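You operate a simulated robot arm through the tools that you are given. There is no shell and no other tool.

Carry out the task below with a simulated two-armed robot. There is one attempt and no reset: what you move stays moved.

JOB
Switch off the yellow light, reel it in and lock the reel. Where these are worked on the way, their far stop is far enough and under half their travel is too little: red reel lock.

Only the result counts: the job must be done as asked and must still hold three seconds after the hand-in. Knocking over, shifting, dropping, spilling or breaking anything else fails it.

ROBOT AND FRAMES
Two 7-joint arms with fingered hands on one trunk that stands fixed in place. Base frame: the origin is at the foot of the trunk, x ahead of it, y to its left, z up. Units: mm, degrees, N and s.
The left shoulder is at [40, 147, 1055], the right one opposite. With the tool pointing down near the work surface each hand reaches from about 100 to 700 mm from the base axis, measured 20 degrees to its own side. Payload 4 kg a hand.
The tool frame of a hand sits at the grasp point between the pads (the TCP): z along the fingers, y along the line on which they close. The tips reach 26 mm beyond it. The gripper opens to 148 mm; its body begins 73 mm behind the TCP. The gripper is a hand of 3 fingers: y runs from the thumb to the fingers, the wrist lies at [0, 0, -224] in the tool frame, and closing takes about 1.5 s.
Orientation is that of the tool frame in the base frame, as [roll, pitch, yaw] about the fixed x, y, z axes, in that order (R = Rz(yaw) Ry(pitch) Rx(roll)). With the fingers straight down and closing along the base's y, the tool's x points along the base's -x, its y along +y and its z along -z.

CONTROLS
- The arms move only by the tool servo_tool. It takes "left_deltas", "right_deltas" or both (then of equal length, played together; a hand with none holds still); each is a list of rows, each a list of 6 numbers: the turn, a rotation vector about the tool's x, y, z in units of 45 degrees (1.0 is 45 degrees), then the shift along the tool's x, y, z in units of 150 mm (1.0 is 150 mm). In form: [[wx, wy, wz, tx, ty, tz], ...]. A call has 1 to 20 rows; each row is the pose to reach, as a shift and turn from the pose commanded when the call began, along the tool's axes at that moment. "left_claw" and "right_claw" are, for a hand that has rows, the closure, from 0 (fully open) to 1 (shut), set as the call begins (left out, the last holds). A call with a number of a shift or a turn outside -1 to 1 is refused whole. Each row takes 0.2 s and may step no farther than 50 mm and 8.6 degrees from the row before; otherwise, or with a gripper value out of range, the whole call is refused. Where a pose cannot be reached the arm comes as near as it can. A force on the tool above 60 N (or 10 N above the force at the start of the call, whichever is more), or a blocked arm, ends the call early, and 0.2 s more pass. The fingers move at their own pace (about 108 mm/s each) and stop on an object; they squeeze with about 24 N. The grip force told is the motor's: it shows also when the fingers shut on nothing. Time passes only in rows, and 0.2 s behind the last, so rows that repeat a pose let the fingers close. It gives the time, the measured TCP pose, the force on the tool (base axes), the opening and the grip force at its end, in the units of the frame above (readings bear some noise), with the torque about the TCP (base axes, N m) and any sound that the robot's microphone picked up, and new pictures: "views" is both (left out), scene, wrist or none (wrist: the cameras of the hands that moved).
- Cameras (640 x 400 px; columns grow to the right, rows downward): "scene" is now at [99.8, 40.5, 1280.6]; the picture's right is [0.50, -0.87, 0.00], its down [-0.61, -0.35, -0.71] and it looks along [0.61, 0.36, -0.70] (base axes); focal length 267 px, centre (320, 200). "left" rides on the left gripper at [-68, -39, -90] in its tool frame; the picture's right is [0.50, -0.87, 0.00], its down [0.66, 0.38, -0.65] and it looks along [0.57, 0.33, 0.76] (tool axes); focal length 222 px, centre (320, 200). "right" rides on the right gripper at [68, -39, -90] in its tool frame; the picture's right is [0.50, 0.87, 0.00], its down [-0.65, 0.38, -0.65] and it looks along [-0.57, 0.33, 0.76] (tool axes); focal length 222 px, centre (320, 200). There is no depth. A picture from a camera that has moved, and an enlarged one, comes with that camera's place and axes in the base frame and with its lens. The place of the scene camera against the robot may be out by one fixed shift of up to 18 mm in any direction.
- lift_body(by): moves the trunk up (or, below 0, down) by that many mm; the arms and the scene camera ride with it, the base frame stays. It gives what a move gives, with no picture.
- finger_targets(finger1, finger2, thumb_bend, hand): sets how far each is bent, from 0 (flat) to 100 (curled in); at 30 the hand is open as for a grip, at 70 the pads meet at the TCP. One left out holds its place. A second passes; each finger stops where it meets its share of the squeeze, and holds until it gets a number again. A gripper value or a shape takes the hand back. It gives what a move gives, with no picture; readings hold the bend of each and the force on the fingers (four entries, about 0 where the hand has none), thumb and palm.
- hand_shape(shape, hand): the hand has 3 fingers and takes this shape, open, in about a second: jaw (thumb against the fingers, like two jaws); tri (thumb and two fingers); tip (a fingertip pinch); poke (one finger out to press); point (the index stretched); flat (the hand flat); cup (the hand cupped); fist (a fist). The gripper value then closes the fingers along that shape, each until it touches; the sizes above hold for jaw. It gives what a move gives, with no picture.
- pan_tilt(pan, tilt): turns the head with the scene camera to pan (to the left, within 86 degrees either way) and tilt (down, from -29 to 69), counted from straight ahead of the robot. It gives what a move gives, and a new picture of the scene camera.
- enlarge(camera, box): a new picture of the part [left, top, right, bottom] of that camera's present view, enlarged. No time passes.
- finish_job(): hands the job in; it is judged then, once.

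Nothing tells you positions but the pictures and the camera data. Unless the task says otherwise, let go and move clear before handing in.

The tools are called after ">>>" as name(argument=value, ...) on one line, values as JSON. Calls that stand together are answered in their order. servo_tool: Moves the arms, as the interface text tells. Its arguments: {"type":"object","properties":{"left_deltas":{"type":"array","items":{"type":"array","items":{"type":"number"}}},"left_claw":{"type":"number"},"right_deltas":{"type":"array","items":{"type":"array","items":{"type":"number"}}},"right_claw":{"type":"number"},"views":{"type":"string","enum":["both","scene","wrist","none"]}},"required":[]} The other tools are called the same way: lift_body (by) moves the trunk up or down; hand_shape (shape, hand) gives the hand a shape; finger_targets (finger1, finger2, thumb_bend, hand) moves the fingers one by one; pan_tilt (pan, tilt) turns the head that bears the scene camera; enlarge (camera, box) takes an enlarged picture of a part of a camera's view; finish_job () hands the job in.

At the start:

```text
time_s: 0.0
left_ee_pos: [281.5, 437.2, 955.6]
left_ee_rot: [180.0, 0.1, 179.9]
left_contact_force: [-0.4, 0.1, -0.7]
left_moment: [0.0, -0.01, -0.01]
left_grip_width: 148.0
left_grip_force: 0.0
left_shape: jaw
left_bend: [30.0, 30.0, 30.0]
left_finger forces: [0.1, 0.0, 0.0, 0.0, 0.0, 0.1]
right_ee_pos: [448.2, 56.2, 984.3]
right_ee_rot: [180.0, 0.0, 179.9]
right_contact_force: [-0.2, 0.2, -0.2]
right_moment: [0.0, 0.0, 0.02]
right_grip_width: 147.8
right_grip_force: 0.2
right_shape: jaw
right_bend: [30.0, 30.0, 30.0]
right_finger forces: [0.1, 0.0, 0.1, 0.0, 0.1, 0.0]
trunk travel left (down, up): [-225.0, 281.0]
head pan, tilt (commanded): [30.1, 44.7]
```

scene: 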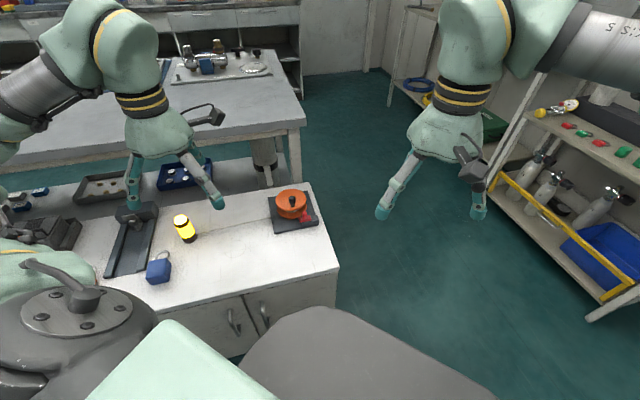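
right: 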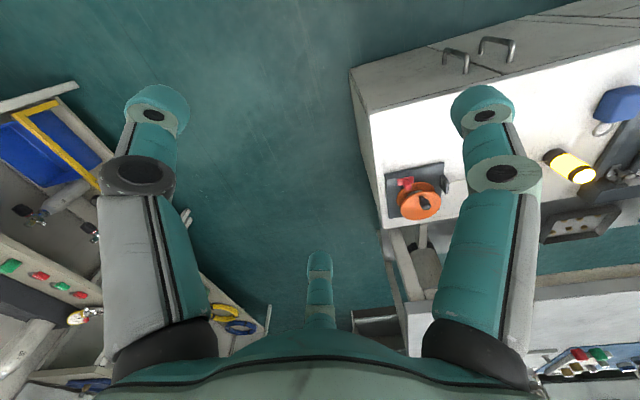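
left: 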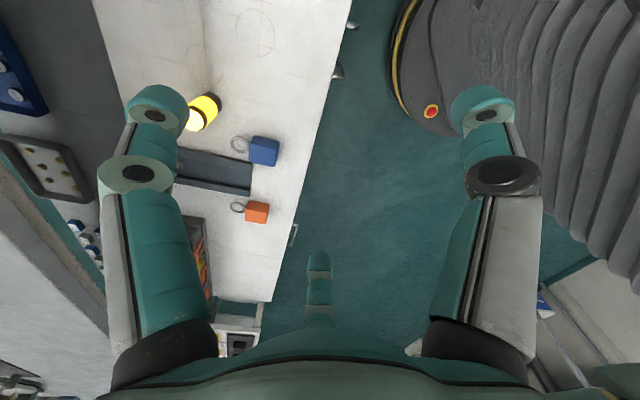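

I see a work table on the left with a yellow light (lantern), an orange reel with a red lock, a dark track, and a blue block. I'll enlarge the pictures to understand the pieces before moving.

>>> enlarge(camera="scene", box=[80, 170, 340, 330])

>>> enlarge(camera="right", box=[360, 60, 640, 240])

>>> enlarge(camera="left", box=[120, 60, 320, 260])

```text
2.46 times, centred on (210, 250) of scene
camera zoom: at [99.8, 40.5, 1280.6], right [0.5, -0.87, 0.0], down [-0.61, -0.35, -0.71], along [0.61, 0.36, -0.7], focal length 658 px, centre (591, 77)
```

zoom: 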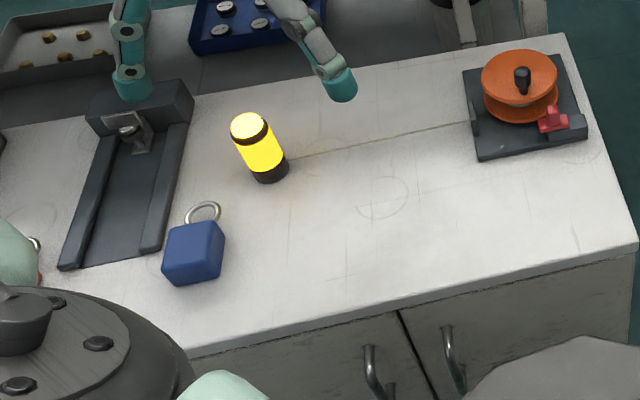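

```text
2.22 times, centred on (500, 150) of right
camera zoom: at [380.5, 14.9, 1074.3], right [-0.5, 0.87, 0.0], down [0.66, 0.38, 0.65], along [0.57, 0.33, -0.76], focal length 494 px, centre (-80, 311)
```

zoom: 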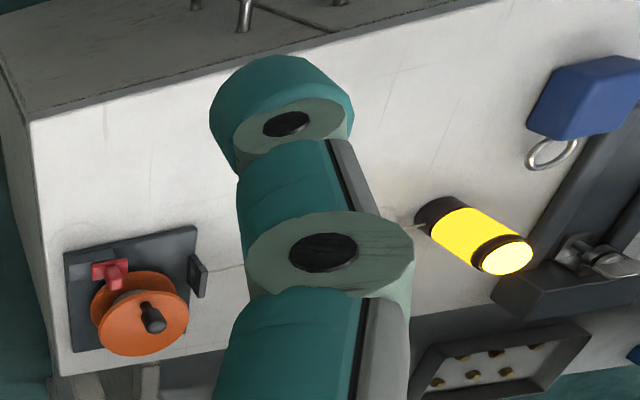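

```text
2.00 times, centred on (220, 160) of left
camera zoom: at [349.4, 400.1, 1045.5], right [-0.5, -0.87, 0.0], down [-0.65, 0.38, 0.65], along [-0.57, 0.33, -0.76], focal length 444 px, centre (520, 280)
```

zoom: 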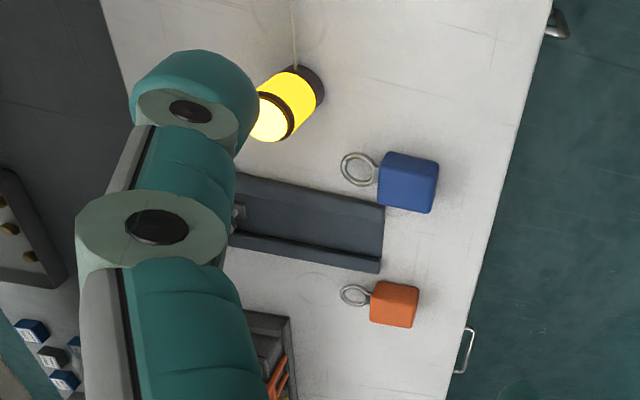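

The light sits on the table tethered by a thin line to the orange reel. I'll zoom further in on the light, the reel and the line.

>>> enlarge(camera="scene", box=[160, 205, 216, 250])

>>> enlarge(camera="scene", box=[260, 180, 324, 240])

>>> enlarge(camera="right", box=[380, 150, 460, 230])

>>> enlarge(camera="right", box=[520, 130, 620, 200])

>>> enlarge(camera="left", box=[170, 80, 240, 140])

```text
8.89 times, centred on (188, 228) of scene
camera zoom: at [99.8, 40.5, 1280.6], right [0.5, -0.87, 0.0], down [-0.61, -0.35, -0.71], along [0.61, 0.36, -0.7], focal length 2376 px, centre (1493, -44)
```

zoom: 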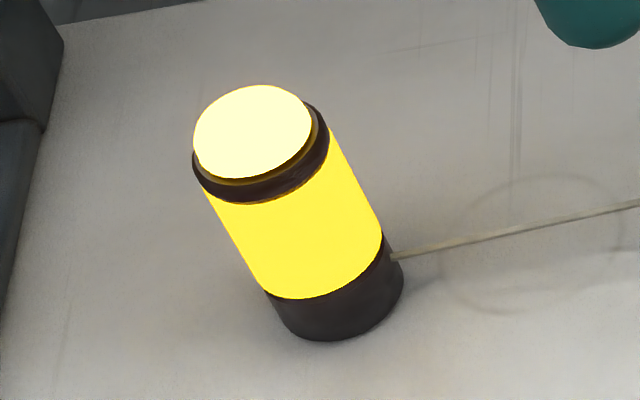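

```text
6.67 times, centred on (292, 210) of scene
camera zoom: at [99.8, 40.5, 1280.6], right [0.5, -0.87, 0.0], down [-0.61, -0.35, -0.71], along [0.61, 0.36, -0.7], focal length 1782 px, centre (507, 133)
```

zoom: 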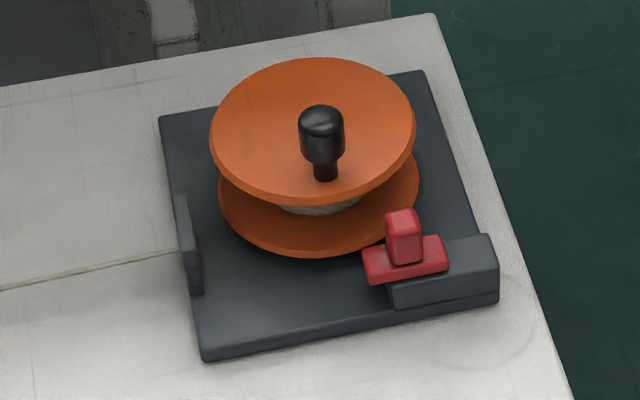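

```text
5.00 times, centred on (420, 190) of right
camera zoom: at [380.5, 14.9, 1074.3], right [-0.5, 0.87, 0.0], down [0.66, 0.38, 0.65], along [0.57, 0.33, -0.76], focal length 1111 px, centre (-180, 250)
```

zoom: 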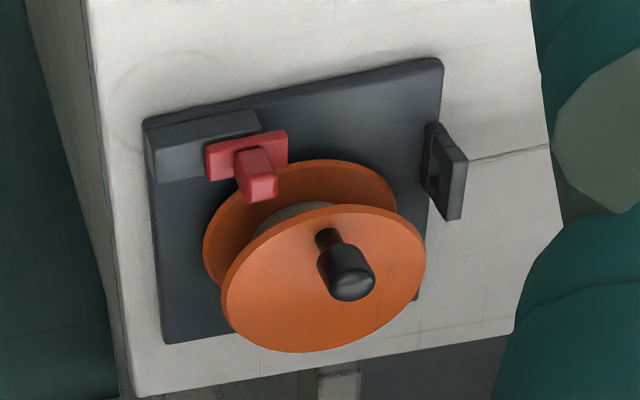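

```text
5.71 times, centred on (570, 165) of right
camera zoom: at [380.5, 14.9, 1074.3], right [-0.5, 0.87, 0.0], down [0.66, 0.38, 0.65], along [0.57, 0.33, -0.76], focal length 1269 px, centre (-1109, 400)
```

zoom: 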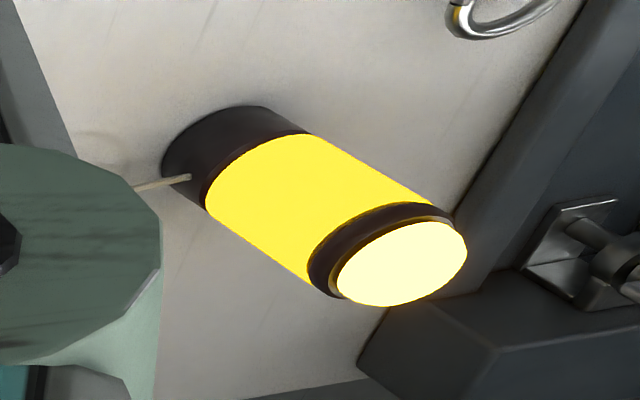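

```text
6.67 times, centred on (205, 110) of left
camera zoom: at [349.4, 400.1, 1045.5], right [-0.5, -0.87, 0.0], down [-0.65, 0.38, 0.65], along [-0.57, 0.33, -0.76], focal length 1481 px, centre (1087, 800)
```

zoom: 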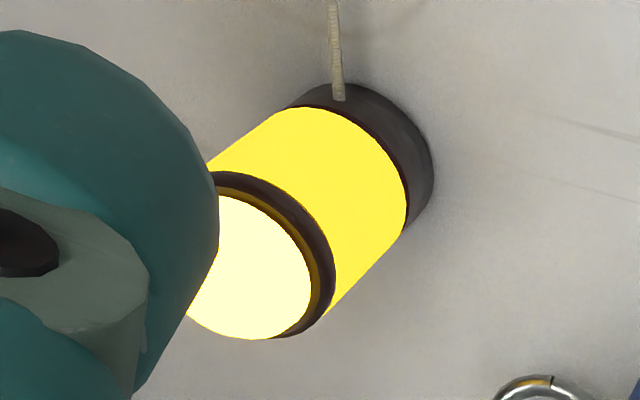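

Zooming closer on the reel lock and the guide.

>>> enlarge(camera="scene", box=[290, 205, 314, 230])

>>> enlarge(camera="right", box=[382, 165, 422, 205])

>>> enlarge(camera="right", box=[420, 160, 460, 200])

>>> enlarge(camera="scene", box=[270, 195, 294, 230])

```text
16.00 times, centred on (302, 218) of scene
camera zoom: at [99.8, 40.5, 1280.6], right [0.5, -0.87, 0.0], down [-0.61, -0.35, -0.71], along [0.61, 0.36, -0.7], focal length 4277 px, centre (608, -80)
```

zoom: 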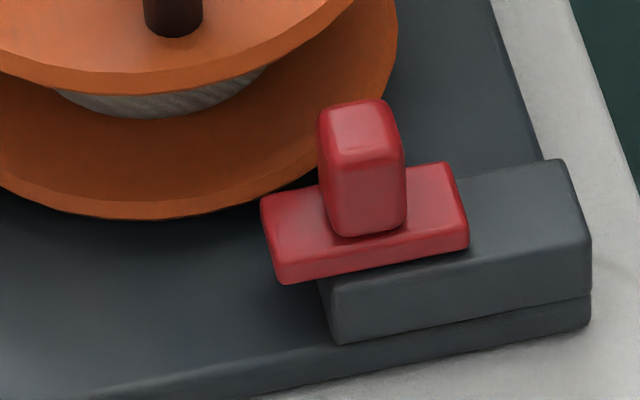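

```text
10.00 times, centred on (402, 185) of right
camera zoom: at [380.5, 14.9, 1074.3], right [-0.5, 0.87, 0.0], down [0.66, 0.38, 0.65], along [0.57, 0.33, -0.76], focal length 2221 px, centre (-500, 350)
```

zoom: 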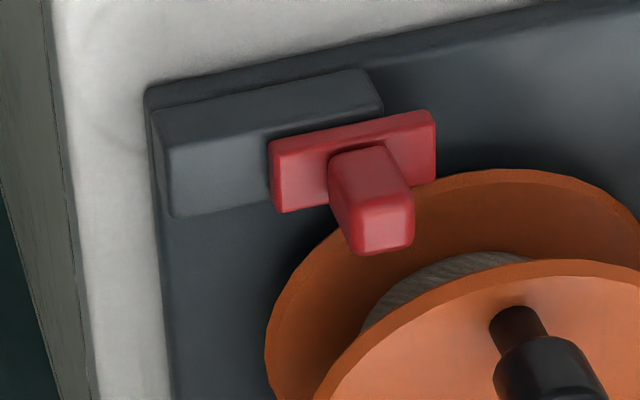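

```text
10.00 times, centred on (440, 180) of right
camera zoom: at [380.5, 14.9, 1074.3], right [-0.5, 0.87, 0.0], down [0.66, 0.38, 0.65], along [0.57, 0.33, -0.76], focal length 2221 px, centre (-880, 400)
```

zoom: 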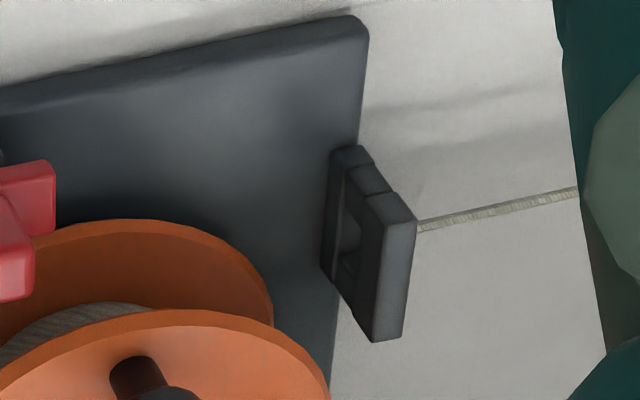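

```text
11.43 times, centred on (282, 212) of scene
camera zoom: at [99.8, 40.5, 1280.6], right [0.5, -0.87, 0.0], down [-0.61, -0.35, -0.71], along [0.61, 0.36, -0.7], focal length 3055 px, centre (754, 57)
```

zoom: 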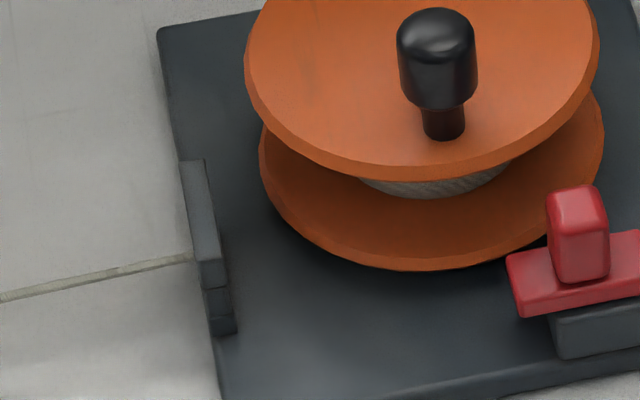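

The light's glowing top cap looks like a push button; the reel has a black crank peg and a red slide on a dark block. I'll move the left hand nearer so that its camera sees the light and its surroundings closely.

>>> servo_tool(left_deltas=[[0, 0, 0, -0.12, 0.1, 0.11], [0, 0, 0, -0.24, 0.2, 0.22], [0, 0, 0, -0.36, 0.31, 0.34], [0, 0, 0, -0.48, 0.42, 0.46], [0, 0, 0, -0.6, 0.53, 0.58], [0, 0, 0, -0.72, 0.64, 0.7], [0, 0, 0, -0.83, 0.74, 0.81], [0, 0, 0, -0.923, 0.819, 0.904]], views="both")

```text
time_s: 1.8
left_ee_pos: [423.2, 564.0, 818.9]
left_ee_rot: [-180.0, 0.1, 179.9]
left_contact_force: [-1.0, -0.5, 0.2]
left_moment: [-0.01, 0.03, -0.02]
left_grip_width: 147.7
left_grip_force: 0.1
left_shape: jaw
left_bend: [30.0, 30.0, 30.0]
left_finger forces: [0.0, 0.1, 0.1, 0.0, 0.0, 0.0]
right_ee_pos: [448.3, 56.4, 983.7]
right_ee_rot: [-180.0, 0.0, 179.9]
right_contact_force: [0.8, 0.4, 0.6]
right_moment: [0.01, 0.01, 0.02]
right_grip_width: 147.9
right_grip_force: 0.0
right_shape: jaw
right_bend: [30.0, 30.0, 30.0]
right_finger forces: [0.0, 0.0, 0.1, 0.0, 0.0, 0.0]
trunk travel left (down, up): [-225.0, 281.0]
head pan, tilt (commanded): [30.1, 44.7]
camera scene: at [100.5, 40.8, 1280.6], right [0.5, -0.87, 0.0], down [-0.61, -0.35, -0.71], along [0.61, 0.36, -0.7], focal length 267 px, centre (320, 200)
camera left: at [490.0, 526.0, 910.0], right [-0.5, -0.87, 0.0], down [-0.65, 0.38, 0.65], along [-0.57, 0.33, -0.76], focal length 222 px, centre (320, 200)
```

scene: 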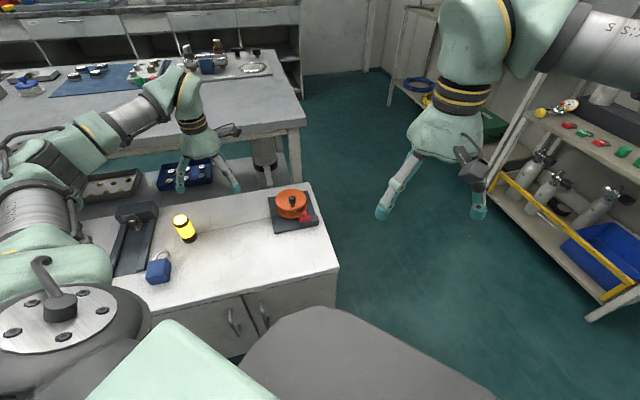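
left: 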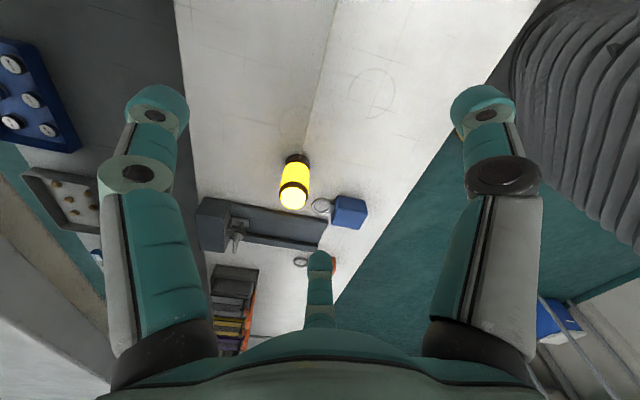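

The light is now in clear view of the left camera. I'll enlarge to measure it.

>>> enlarge(camera="left", box=[262, 140, 326, 220])

>>> enlarge(camera="scene", box=[165, 205, 205, 250])

```text
5.00 times, centred on (294, 180) of left
camera zoom: at [490.0, 526.0, 910.0], right [-0.5, -0.87, 0.0], down [-0.65, 0.38, 0.65], along [-0.57, 0.33, -0.76], focal length 1111 px, centre (450, 300)
```

zoom: 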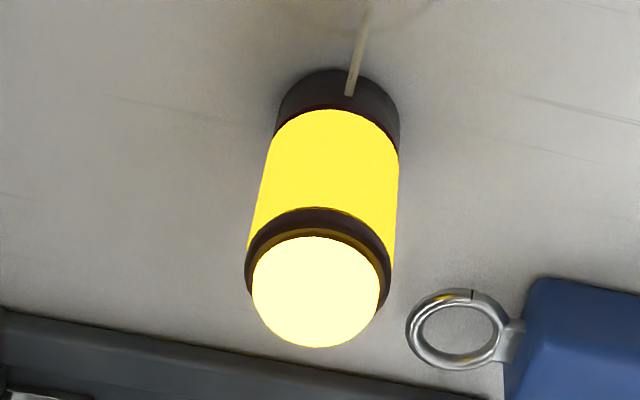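

```text
8.89 times, centred on (185, 228) of scene
camera zoom: at [100.5, 40.8, 1280.6], right [0.5, -0.87, 0.0], down [-0.61, -0.35, -0.71], along [0.61, 0.36, -0.7], focal length 2376 px, centre (1520, -44)
```

zoom: 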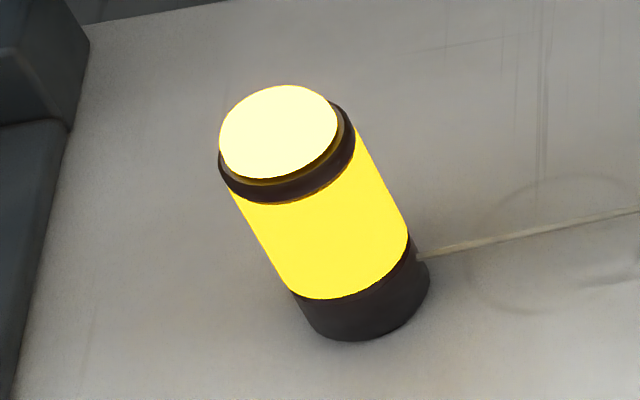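

The cap's top works out at about (330, 662, 668), with the table near z = 582. I'll shut the left fingers into a blunt tip and hover above the cap.

>>> servo_tool(left_deltas=[[0, 0, 0, 0.09, 0.09, 0.0], [0, 0, 0, 0.18, 0.19, 0.05], [0, 0, 0, 0.27, 0.29, 0.1], [0, 0, 0, 0.36, 0.39, 0.16], [0, 0, 0, 0.45, 0.49, 0.22], [0, 0, 0, 0.54, 0.58, 0.28], [0, 0, 0, 0.6, 0.64, 0.33], [0, 0, 0, 0.615, 0.665, 0.39], [0, 0, 0, 0.615, 0.665, 0.39], [0, 0, 0, 0.615, 0.665, 0.39]], left_claw=1, views="both")

```text
time_s: 4.0
left_ee_pos: [329.6, 660.1, 759.3]
left_ee_rot: [180.0, 0.0, -180.0]
left_contact_force: [0.0, 0.2, 0.1]
left_moment: [0.0, -0.03, 0.0]
left_grip_width: 0.0
left_grip_force: 23.8
left_shape: jaw
left_bend: [70.0, 70.0, 70.0]
left_finger forces: [0.0, 0.0, 0.0, 0.0, 0.0, 0.0]
right_ee_pos: [447.8, 54.8, 984.9]
right_ee_rot: [180.0, 0.0, 179.9]
right_contact_force: [-0.3, 0.8, 0.6]
right_moment: [-0.02, -0.01, -0.01]
right_grip_width: 148.1
right_grip_force: 0.1
right_shape: jaw
right_bend: [30.0, 30.0, 30.0]
right_finger forces: [0.0, 0.0, 0.1, 0.0, 0.0, 0.1]
trunk travel left (down, up): [-225.0, 281.0]
head pan, tilt (commanded): [30.1, 44.7]
camera scene: at [99.8, 40.6, 1280.6], right [0.5, -0.87, 0.0], down [-0.61, -0.35, -0.71], along [0.61, 0.36, -0.7], focal length 267 px, centre (320, 200)
camera left: at [396.6, 622.6, 851.2], right [-0.5, -0.87, 0.0], down [-0.65, 0.38, 0.65], along [-0.57, 0.33, -0.76], focal length 222 px, centre (320, 200)
```

scene: 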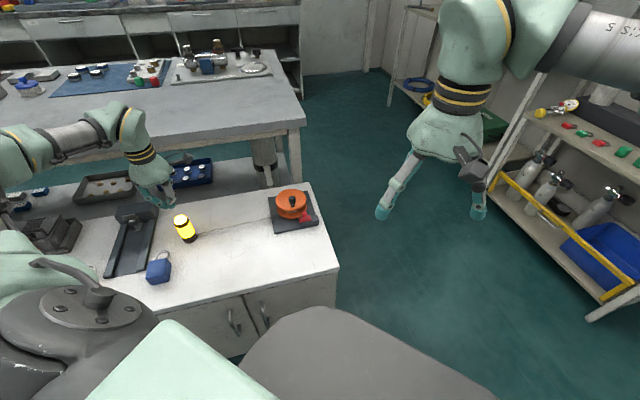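
left: 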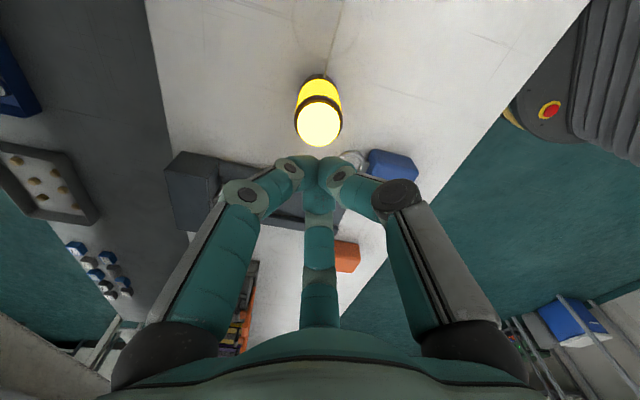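

The fingertips are directly above the cap. I'll descend to just over it, then press in small steps.

>>> servo_tool(left_deltas=[[0, 0, 0, 0, 0.01, 0.1], [0, 0, 0, 0, 0.01, 0.2], [0, 0, 0, 0, 0.01, 0.3], [0, 0, 0, 0, 0.01, 0.37], [0, 0, 0, 0, 0.01, 0.4], [0, 0, 0, 0, 0.01, 0.4]], views="both")

```text
time_s: 5.4
left_ee_pos: [328.6, 662.2, 701.7]
left_ee_rot: [179.8, 0.1, 179.9]
left_contact_force: [-2.0, 0.7, 14.4]
left_moment: [-0.03, -0.06, -0.01]
left_grip_width: 0.2
left_grip_force: 24.4
left_shape: jaw
left_bend: [70.0, 70.0, 70.0]
left_finger forces: [0.0, 0.0, 0.1, 0.0, 0.0, 0.0]
right_ee_pos: [448.4, 54.7, 985.2]
right_ee_rot: [179.9, 0.1, 180.0]
right_contact_force: [-0.2, -0.8, -0.2]
right_moment: [0.03, 0.01, 0.01]
right_grip_width: 147.8
right_grip_force: 0.1
right_shape: jaw
right_bend: [30.0, 30.0, 30.0]
right_finger forces: [0.0, 0.0, 0.0, 0.0, 0.1, 0.0]
trunk travel left (down, up): [-225.0, 281.0]
head pan, tilt (commanded): [30.1, 44.7]
heard: click
camera scene: at [98.8, 38.9, 1280.9], right [0.5, -0.87, 0.0], down [-0.61, -0.35, -0.71], along [0.61, 0.36, -0.7], focal length 267 px, centre (320, 200)
camera left: at [394.7, 624.3, 793.6], right [-0.5, -0.87, 0.0], down [-0.66, 0.38, 0.65], along [-0.56, 0.33, -0.76], focal length 222 px, centre (320, 200)
```

scene: 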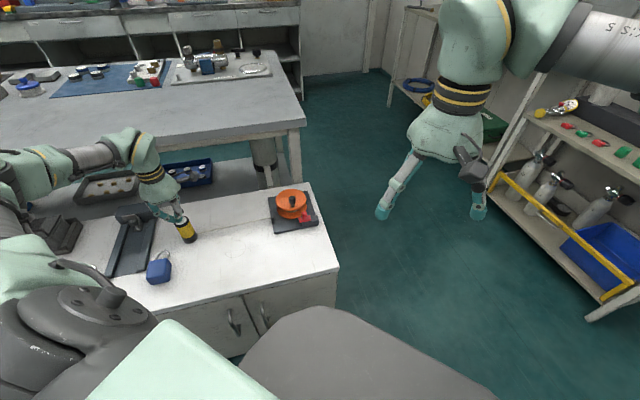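
left: 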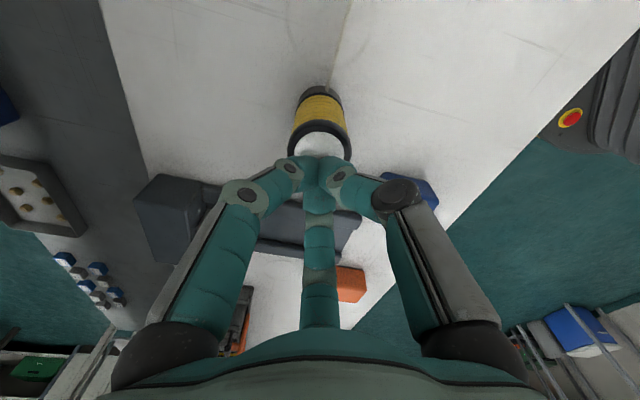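

A click sounded and the light has gone dark. I'll lift straight off the cap and check that it stays off.

>>> servo_tool(left_deltas=[[0, 0, 0, 0, 0, -0.08], [0, 0, 0, 0, 0, -0.2], [0, 0, 0, 0, 0, -0.4], [0, 0, 0, 0, 0, -0.6], [0, 0, 0, 0, 0, -0.8], [0, 0, 0, 0, 0, -0.95]], views="both")

>>> enlarge(camera="scene", box=[150, 190, 310, 290])

```text
time_s: 6.8
left_ee_pos: [329.5, 658.7, 846.2]
left_ee_rot: [-179.9, 0.0, 179.9]
left_contact_force: [-0.2, -1.1, 0.7]
left_moment: [0.02, 0.0, -0.01]
left_grip_width: 0.1
left_grip_force: 23.6
left_shape: jaw
left_bend: [70.0, 70.0, 70.0]
left_finger forces: [0.0, 0.0, 0.0, 0.0, 0.0, 0.1]
right_ee_pos: [448.1, 56.2, 983.9]
right_ee_rot: [180.0, 0.0, 179.9]
right_contact_force: [-0.1, 0.5, 0.6]
right_moment: [0.01, -0.02, 0.0]
right_grip_width: 148.1
right_grip_force: 0.0
right_shape: jaw
right_bend: [30.0, 30.0, 30.0]
right_finger forces: [0.0, 0.0, 0.2, 0.1, 0.0, 0.0]
trunk travel left (down, up): [-225.0, 281.0]
head pan, tilt (commanded): [30.1, 44.7]
camera scene: at [99.8, 40.3, 1280.6], right [0.5, -0.87, 0.0], down [-0.61, -0.35, -0.71], along [0.61, 0.36, -0.7], focal length 267 px, centre (320, 200)
camera left: at [396.0, 621.1, 935.4], right [-0.5, -0.87, 0.0], down [-0.65, 0.38, 0.65], along [-0.57, 0.33, -0.76], focal length 222 px, centre (320, 200)
```

scene: 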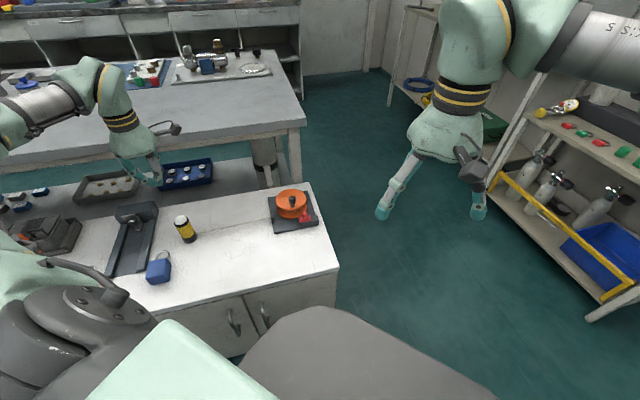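
left: 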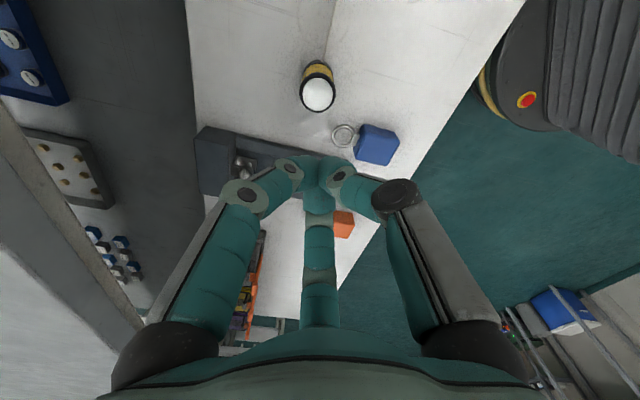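

```text
4.00 times, centred on (230, 240) of scene
camera zoom: at [99.8, 40.3, 1280.6], right [0.5, -0.87, 0.0], down [-0.61, -0.35, -0.71], along [0.61, 0.36, -0.7], focal length 1069 px, centre (680, 40)
```

zoom: 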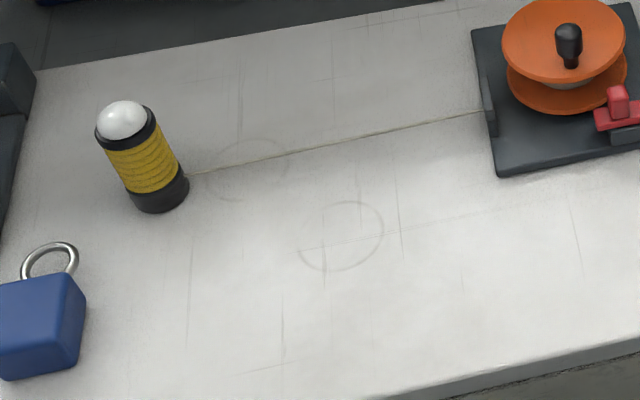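

The light is off and upright. Next I'll bring the right hand's camera closer to measure the reel, its crank peg and the lock.

>>> servo_tool(right_deltas=[[0, 0, 0, -0.03, 0.15, 0.1], [0, 0, 0, -0.07, 0.32, 0.22], [0, 0, 0, -0.11, 0.5, 0.35], [0, 0, 0, -0.15, 0.7, 0.48], [0, 0, 0, -0.18, 0.87, 0.6], [0, 0, 0, -0.213, 1.0, 0.693], [0, 0, 0, -0.213, 1.0, 0.693]], views="both")

```text
time_s: 8.4
left_ee_pos: [330.0, 658.0, 846.0]
left_ee_rot: [180.0, 0.0, 179.9]
left_contact_force: [0.5, 0.7, 0.4]
left_moment: [0.01, 0.02, -0.02]
left_grip_width: 0.0
left_grip_force: 23.9
left_shape: jaw
left_bend: [70.0, 70.0, 70.0]
left_finger forces: [0.1, 0.0, 0.0, 0.1, 0.1, 0.1]
right_ee_pos: [477.5, 204.9, 881.8]
right_ee_rot: [179.9, 0.0, 179.9]
right_contact_force: [0.2, -0.7, -0.8]
right_moment: [0.02, -0.01, 0.03]
right_grip_width: 147.8
right_grip_force: 0.2
right_shape: jaw
right_bend: [30.0, 30.0, 30.0]
right_finger forces: [0.0, 0.0, 0.0, 0.1, 0.0, 0.0]
trunk travel left (down, up): [-225.0, 281.0]
head pan, tilt (commanded): [30.1, 44.7]
camera scene: at [99.8, 40.1, 1280.7], right [0.5, -0.87, 0.0], down [-0.61, -0.35, -0.71], along [0.61, 0.36, -0.7], focal length 267 px, centre (320, 200)
camera right: at [410.1, 165.7, 971.8], right [-0.5, 0.87, 0.0], down [0.66, 0.38, 0.65], along [0.57, 0.33, -0.76], focal length 222 px, centre (320, 200)
```

scene: 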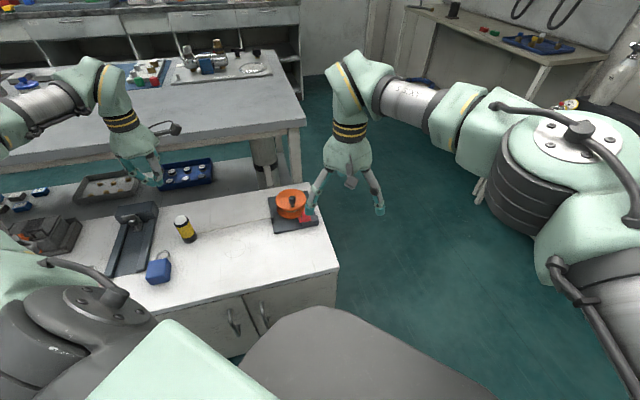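
right: 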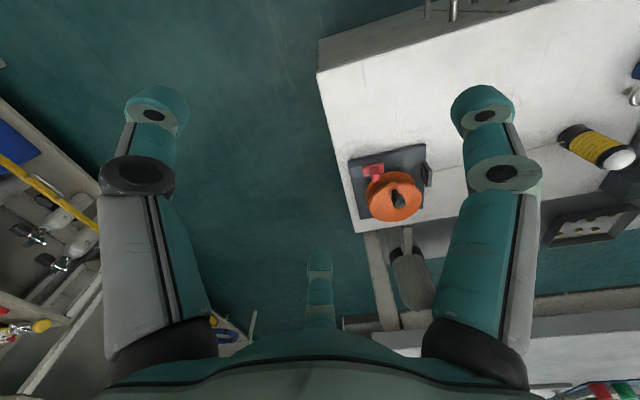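

>>> enlarge(camera="right", box=[340, 135, 444, 235])

>>> enlarge(camera="right", box=[345, 145, 393, 190])

```text
4.00 times, centred on (392, 185) of right
camera zoom: at [410.1, 165.7, 971.8], right [-0.5, 0.87, 0.0], down [0.66, 0.38, 0.65], along [0.57, 0.33, -0.76], focal length 888 px, centre (32, 260)
```

zoom: 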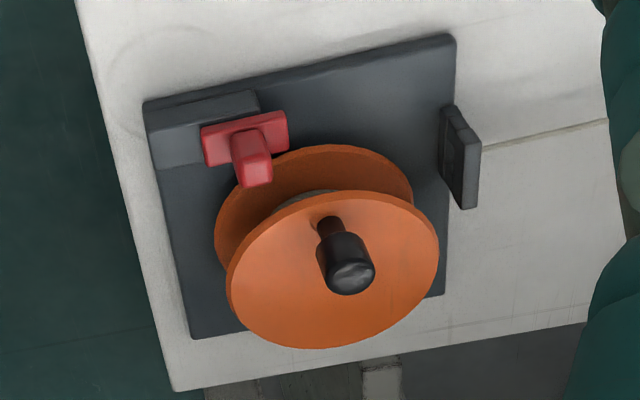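

```text
8.89 times, centred on (369, 168) of right
camera zoom: at [410.1, 165.7, 971.8], right [-0.5, 0.87, 0.0], down [0.66, 0.38, 0.65], along [0.57, 0.33, -0.76], focal length 1974 px, centre (-116, 489)
```

zoom: 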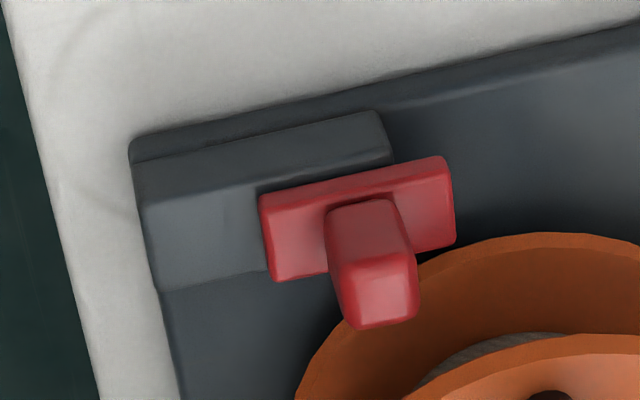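

The reel centre comes to about (588, 438), the crank peg to (566, 414, z 662–683), the red tab to (562, 368, top 645), and the line runs straight from the guide to the light, so turning the reel counter-clockwise should wind it. I'll draw the right hand back and bring the left hand over, turned 45 degrees so that the thumb clears the red tab.

>>> servo_tool(left_deltas=[[0, 0, 0.12, -0.08, -0.08, 0], [0, 0, 0.25, -0.18, -0.19, 0], [0, 0, 0.38, -0.29, -0.3, 0], [0, 0, 0.51, -0.41, -0.42, 0], [0, 0, 0.64, -0.52, -0.54, 0], [0, 0, 0.77, -0.63, -0.65, 0], [0, 0, 0.89, -0.72, -0.74, 0], [0, 0, 1.0, -0.787, -0.813, 0]], right_deltas=[[0, 0, 0, 0, -0.08, -0.05], [0, 0, 0, 0, -0.17, -0.1], [0, 0, 0, 0, -0.26, -0.15], [0, 0, 0, 0, -0.35, -0.2], [0, 0, 0, 0, -0.44, -0.25], [0, 0, 0, 0, -0.53, -0.3], [0, 0, 0, 0, -0.61, -0.35], [0, 0, 0, 0, -0.667, -0.4]], left_claw=0.55, views="both")

```text
time_s: 10.2
left_ee_pos: [445.3, 540.5, 843.5]
left_ee_rot: [179.9, -0.1, 134.7]
left_contact_force: [0.4, 0.3, 0.1]
left_moment: [0.03, 0.01, -0.01]
left_grip_width: 66.1
left_grip_force: 0.0
left_shape: jaw
left_bend: [39.0, 39.0, 70.0]
left_finger forces: [0.0, 0.1, 0.0, 0.0, 0.0, 0.0]
right_ee_pos: [479.6, 105.6, 939.2]
right_ee_rot: [-180.0, 0.0, 179.9]
right_contact_force: [0.1, 0.0, 0.3]
right_moment: [0.01, -0.01, 0.0]
right_grip_width: 147.8
right_grip_force: 0.1
right_shape: jaw
right_bend: [30.0, 30.0, 30.0]
right_finger forces: [0.0, 0.1, 0.0, 0.0, 0.0, 0.0]
trunk travel left (down, up): [-225.0, 281.0]
head pan, tilt (commanded): [30.1, 44.7]
camera scene: at [100.0, 40.2, 1280.6], right [0.5, -0.87, 0.0], down [-0.61, -0.35, -0.71], along [0.61, 0.36, -0.7], focal length 267 px, centre (320, 200)
camera right: at [412.0, 64.9, 1030.2], right [-0.5, 0.87, 0.0], down [0.66, 0.38, 0.65], along [0.57, 0.33, -0.76], focal length 222 px, centre (320, 200)
camera left: at [465.5, 466.8, 935.1], right [-0.97, -0.26, 0.0], down [-0.19, 0.73, 0.65], along [-0.17, 0.63, -0.76], focal length 222 px, centre (320, 200)
```

scene: 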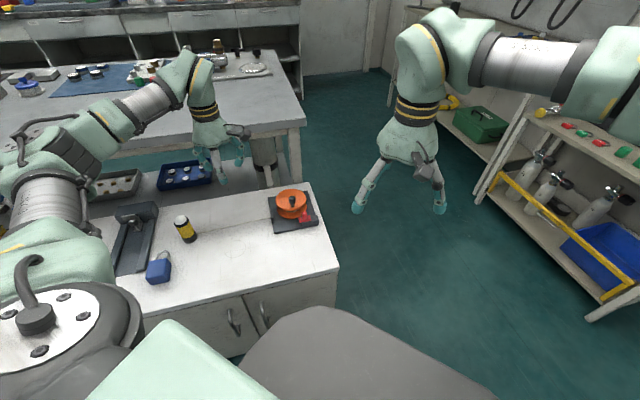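
right: 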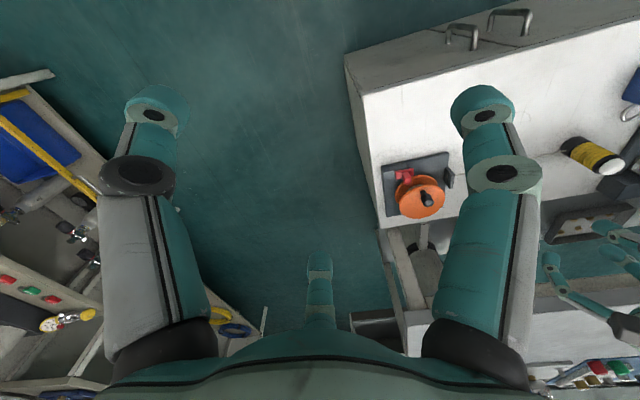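
left: 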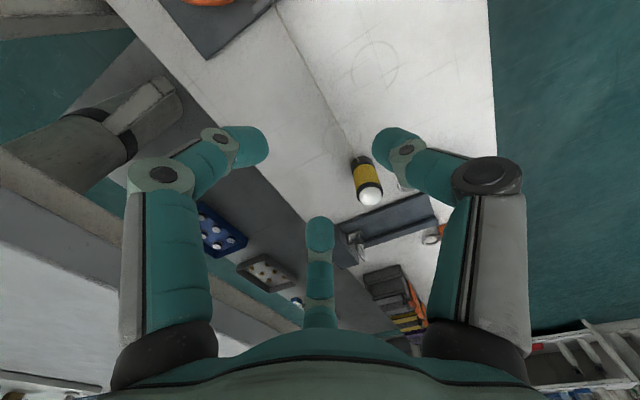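

Both arms moved as ordered. I'll carry the left hand on toward the peg at the same height.

>>> servo_tool(left_deltas=[[0, 0, 0, -0.14, 0, 0], [0, 0, 0, -0.3, 0, 0], [0, 0, 0, -0.47, -0.01, 0], [0, 0, 0, -0.64, -0.01, 0], [0, 0, 0, -0.8, -0.015, 0], [0, 0, 0, -0.92, -0.019, 0], [0, 0, 0, -0.981, -0.019, 0], [0, 0, 0, -0.981, -0.019, 0]], views="both")

```text
time_s: 12.0
left_ee_pos: [546.7, 432.0, 842.5]
left_ee_rot: [-179.9, 0.0, 135.0]
left_contact_force: [0.4, -0.2, 0.7]
left_moment: [0.01, -0.04, 0.01]
left_grip_width: 66.4
left_grip_force: 0.1
left_shape: jaw
left_bend: [39.0, 39.0, 70.0]
left_finger forces: [0.0, 0.0, 0.0, 0.0, 0.1, 0.1]
right_ee_pos: [479.9, 106.1, 940.1]
right_ee_rot: [180.0, 0.1, 179.9]
right_contact_force: [0.4, -0.1, 0.2]
right_moment: [0.0, 0.01, -0.01]
right_grip_width: 148.1
right_grip_force: 0.1
right_shape: jaw
right_bend: [30.0, 30.0, 30.0]
right_finger forces: [0.1, 0.0, 0.0, 0.0, 0.0, 0.1]
trunk travel left (down, up): [-225.0, 281.0]
head pan, tilt (commanded): [30.1, 44.7]
camera scene: at [99.8, 40.6, 1280.6], right [0.5, -0.87, 0.0], down [-0.61, -0.35, -0.71], along [0.61, 0.36, -0.7], focal length 267 px, centre (320, 200)
camera left: at [567.4, 359.0, 934.7], right [-0.97, -0.26, 0.0], down [-0.2, 0.73, 0.65], along [-0.17, 0.63, -0.76], focal length 222 px, centre (320, 200)
```

scene: 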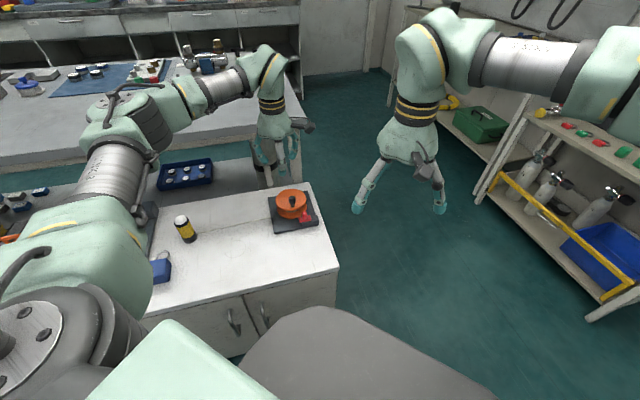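
left: 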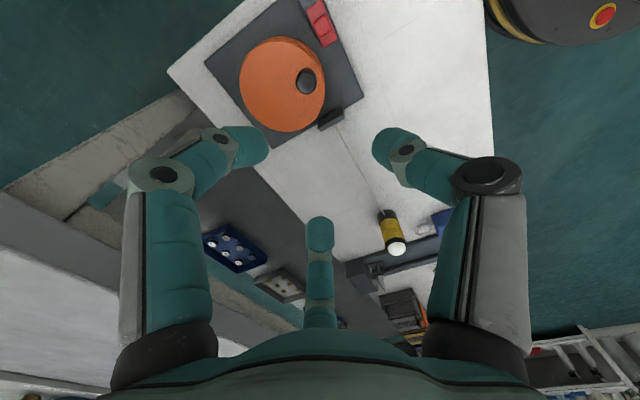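

The left camera now looks down on the reel. I'll enlarge this for a better fix.

>>> enlarge(camera="left", box=[200, 0, 370, 150])

>>> enlarge(camera="left", box=[290, 0, 370, 60])

>>> enlarge(camera="scene", box=[240, 120, 330, 240])

```text
2.67 times, centred on (285, 75) of left
camera zoom: at [567.4, 359.0, 934.7], right [-0.97, -0.26, 0.0], down [-0.2, 0.73, 0.65], along [-0.17, 0.63, -0.76], focal length 592 px, centre (413, 533)
```

zoom: 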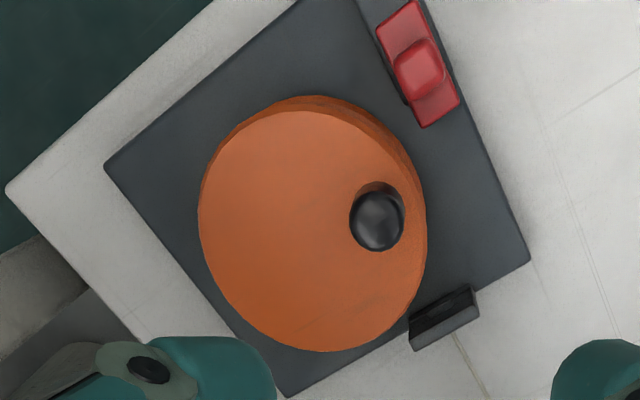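

```text
6.67 times, centred on (330, 30) of left
camera zoom: at [567.4, 359.0, 934.7], right [-0.97, -0.26, 0.0], down [-0.2, 0.73, 0.65], along [-0.17, 0.63, -0.76], focal length 1481 px, centre (253, 1333)
```

zoom: 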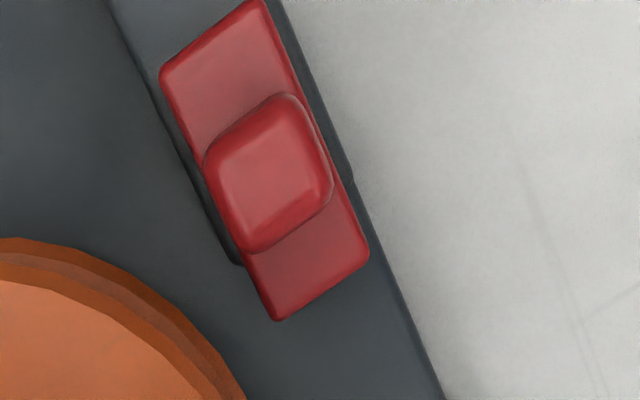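

```text
3.33 times, centred on (285, 180) of scene
camera zoom: at [99.8, 40.6, 1280.6], right [0.5, -0.87, 0.0], down [-0.61, -0.35, -0.71], along [0.61, 0.36, -0.7], focal length 891 px, centre (437, 267)
```

zoom: 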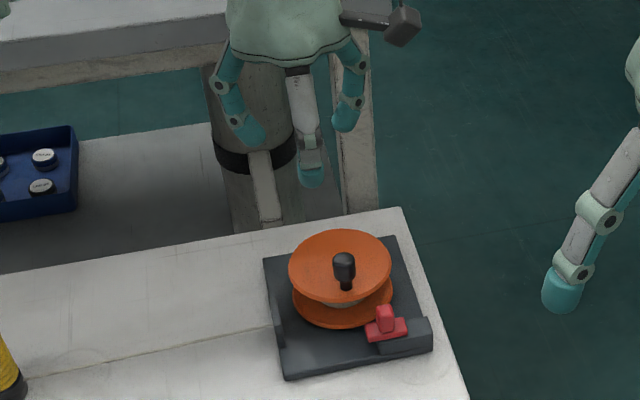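

The views agree: peg near (565, 418), reel centre near (590, 439), crank radius about 33 mm. I'll lower the trunk by 100 mm for better reach, then align over the peg.

>>> lift_body(by=-100)

```text
time_s: 13.3
left_ee_pos: [549.1, 432.7, 743.2]
left_ee_rot: [-179.9, 0.0, 134.9]
left_contact_force: [-0.3, -0.6, -0.2]
left_moment: [0.04, -0.02, 0.01]
left_grip_width: 66.3
left_grip_force: 0.1
left_shape: jaw
left_bend: [39.0, 39.0, 70.0]
left_finger forces: [0.0, 0.1, 0.0, 0.0, 0.1, 0.1]
right_ee_pos: [479.7, 106.0, 837.7]
right_ee_rot: [179.9, 0.1, 179.8]
right_contact_force: [-0.9, 0.0, -0.1]
right_moment: [0.03, -0.01, -0.01]
right_grip_width: 147.7
right_grip_force: 0.1
right_shape: jaw
right_bend: [30.0, 30.0, 30.0]
right_finger forces: [0.0, 0.0, 0.0, 0.0, 0.1, 0.0]
trunk travel left (down, up): [-125.0, 381.0]
head pan, tilt (commanded): [30.1, 44.7]
```

>>> servo_tool(left_deltas=[[0, 0, 0, -0.08, 0.005, 0.03], [0, 0, 0, -0.158, 0.009, 0.06], [0, 0, 0, -0.158, 0.009, 0.06], [0, 0, 0, -0.158, 0.009, 0.06]], views="both")

>>> enlarge(camera="left", box=[200, 80, 440, 230])

>>> enlarge(camera="right", box=[360, 60, 560, 220])

```text
time_s: 14.3
left_ee_pos: [564.6, 416.9, 733.4]
left_ee_rot: [-180.0, 0.0, 134.9]
left_contact_force: [0.2, -0.2, -0.7]
left_moment: [0.02, 0.03, -0.01]
left_grip_width: 66.0
left_grip_force: 0.1
left_shape: jaw
left_bend: [39.0, 39.0, 70.0]
left_finger forces: [0.0, 0.0, 0.0, 0.0, 0.0, 0.0]
right_ee_pos: [479.5, 105.0, 838.4]
right_ee_rot: [180.0, 0.1, 179.8]
right_contact_force: [0.3, 0.1, -0.3]
right_moment: [-0.01, 0.03, 0.04]
right_grip_width: 147.6
right_grip_force: 0.0
right_shape: jaw
right_bend: [30.0, 30.0, 30.0]
right_finger forces: [0.1, 0.0, 0.1, 0.1, 0.0, 0.1]
trunk travel left (down, up): [-125.0, 381.0]
head pan, tilt (commanded): [30.1, 44.7]
camera scene: at [100.0, 40.5, 1180.0], right [0.5, -0.87, 0.0], down [-0.61, -0.35, -0.71], along [0.61, 0.36, -0.7], focal length 267 px, centre (320, 200)
camera left: at [583.8, 342.6, 824.8], right [-0.97, -0.26, 0.0], down [-0.2, 0.73, 0.65], along [-0.17, 0.63, -0.76], focal length 222 px, centre (320, 200)
```

scene: 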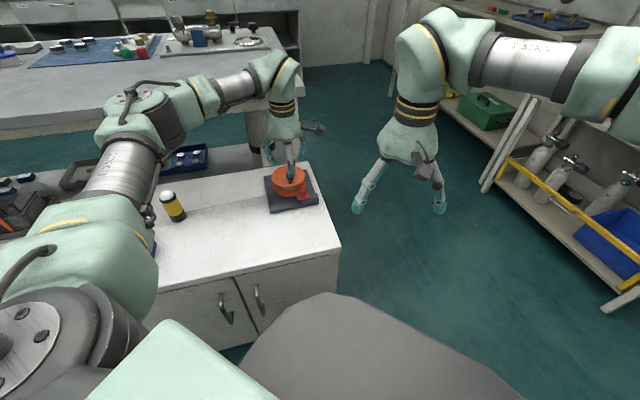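
left: 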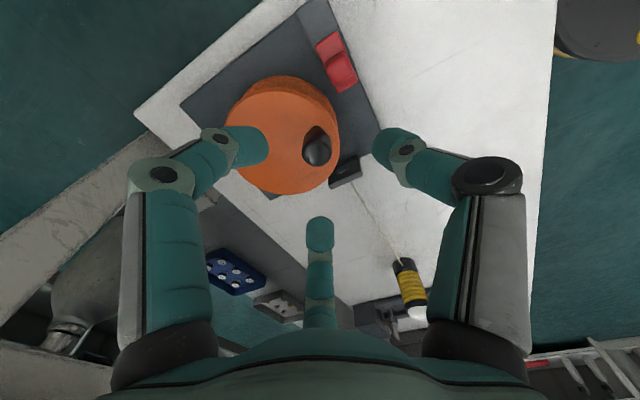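

```text
2.67 times, centred on (320, 155) of left
camera zoom: at [583.8, 342.6, 824.8], right [-0.97, -0.26, 0.0], down [-0.2, 0.73, 0.65], along [-0.17, 0.63, -0.76], focal length 592 px, centre (320, 320)
```

zoom: 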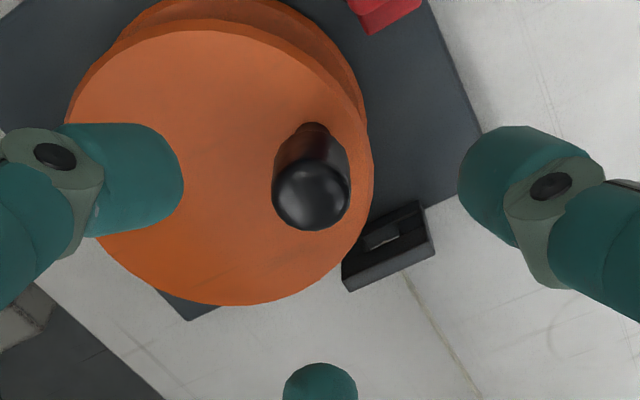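

```text
2.50 times, centred on (460, 140) of right
camera zoom: at [412.0, 65.3, 929.5], right [-0.5, 0.87, 0.0], down [0.66, 0.38, 0.65], along [0.57, 0.33, -0.76], focal length 555 px, centre (-30, 350)
```

zoom: 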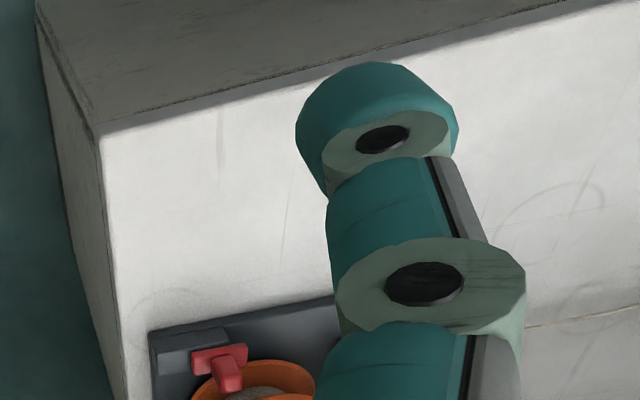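

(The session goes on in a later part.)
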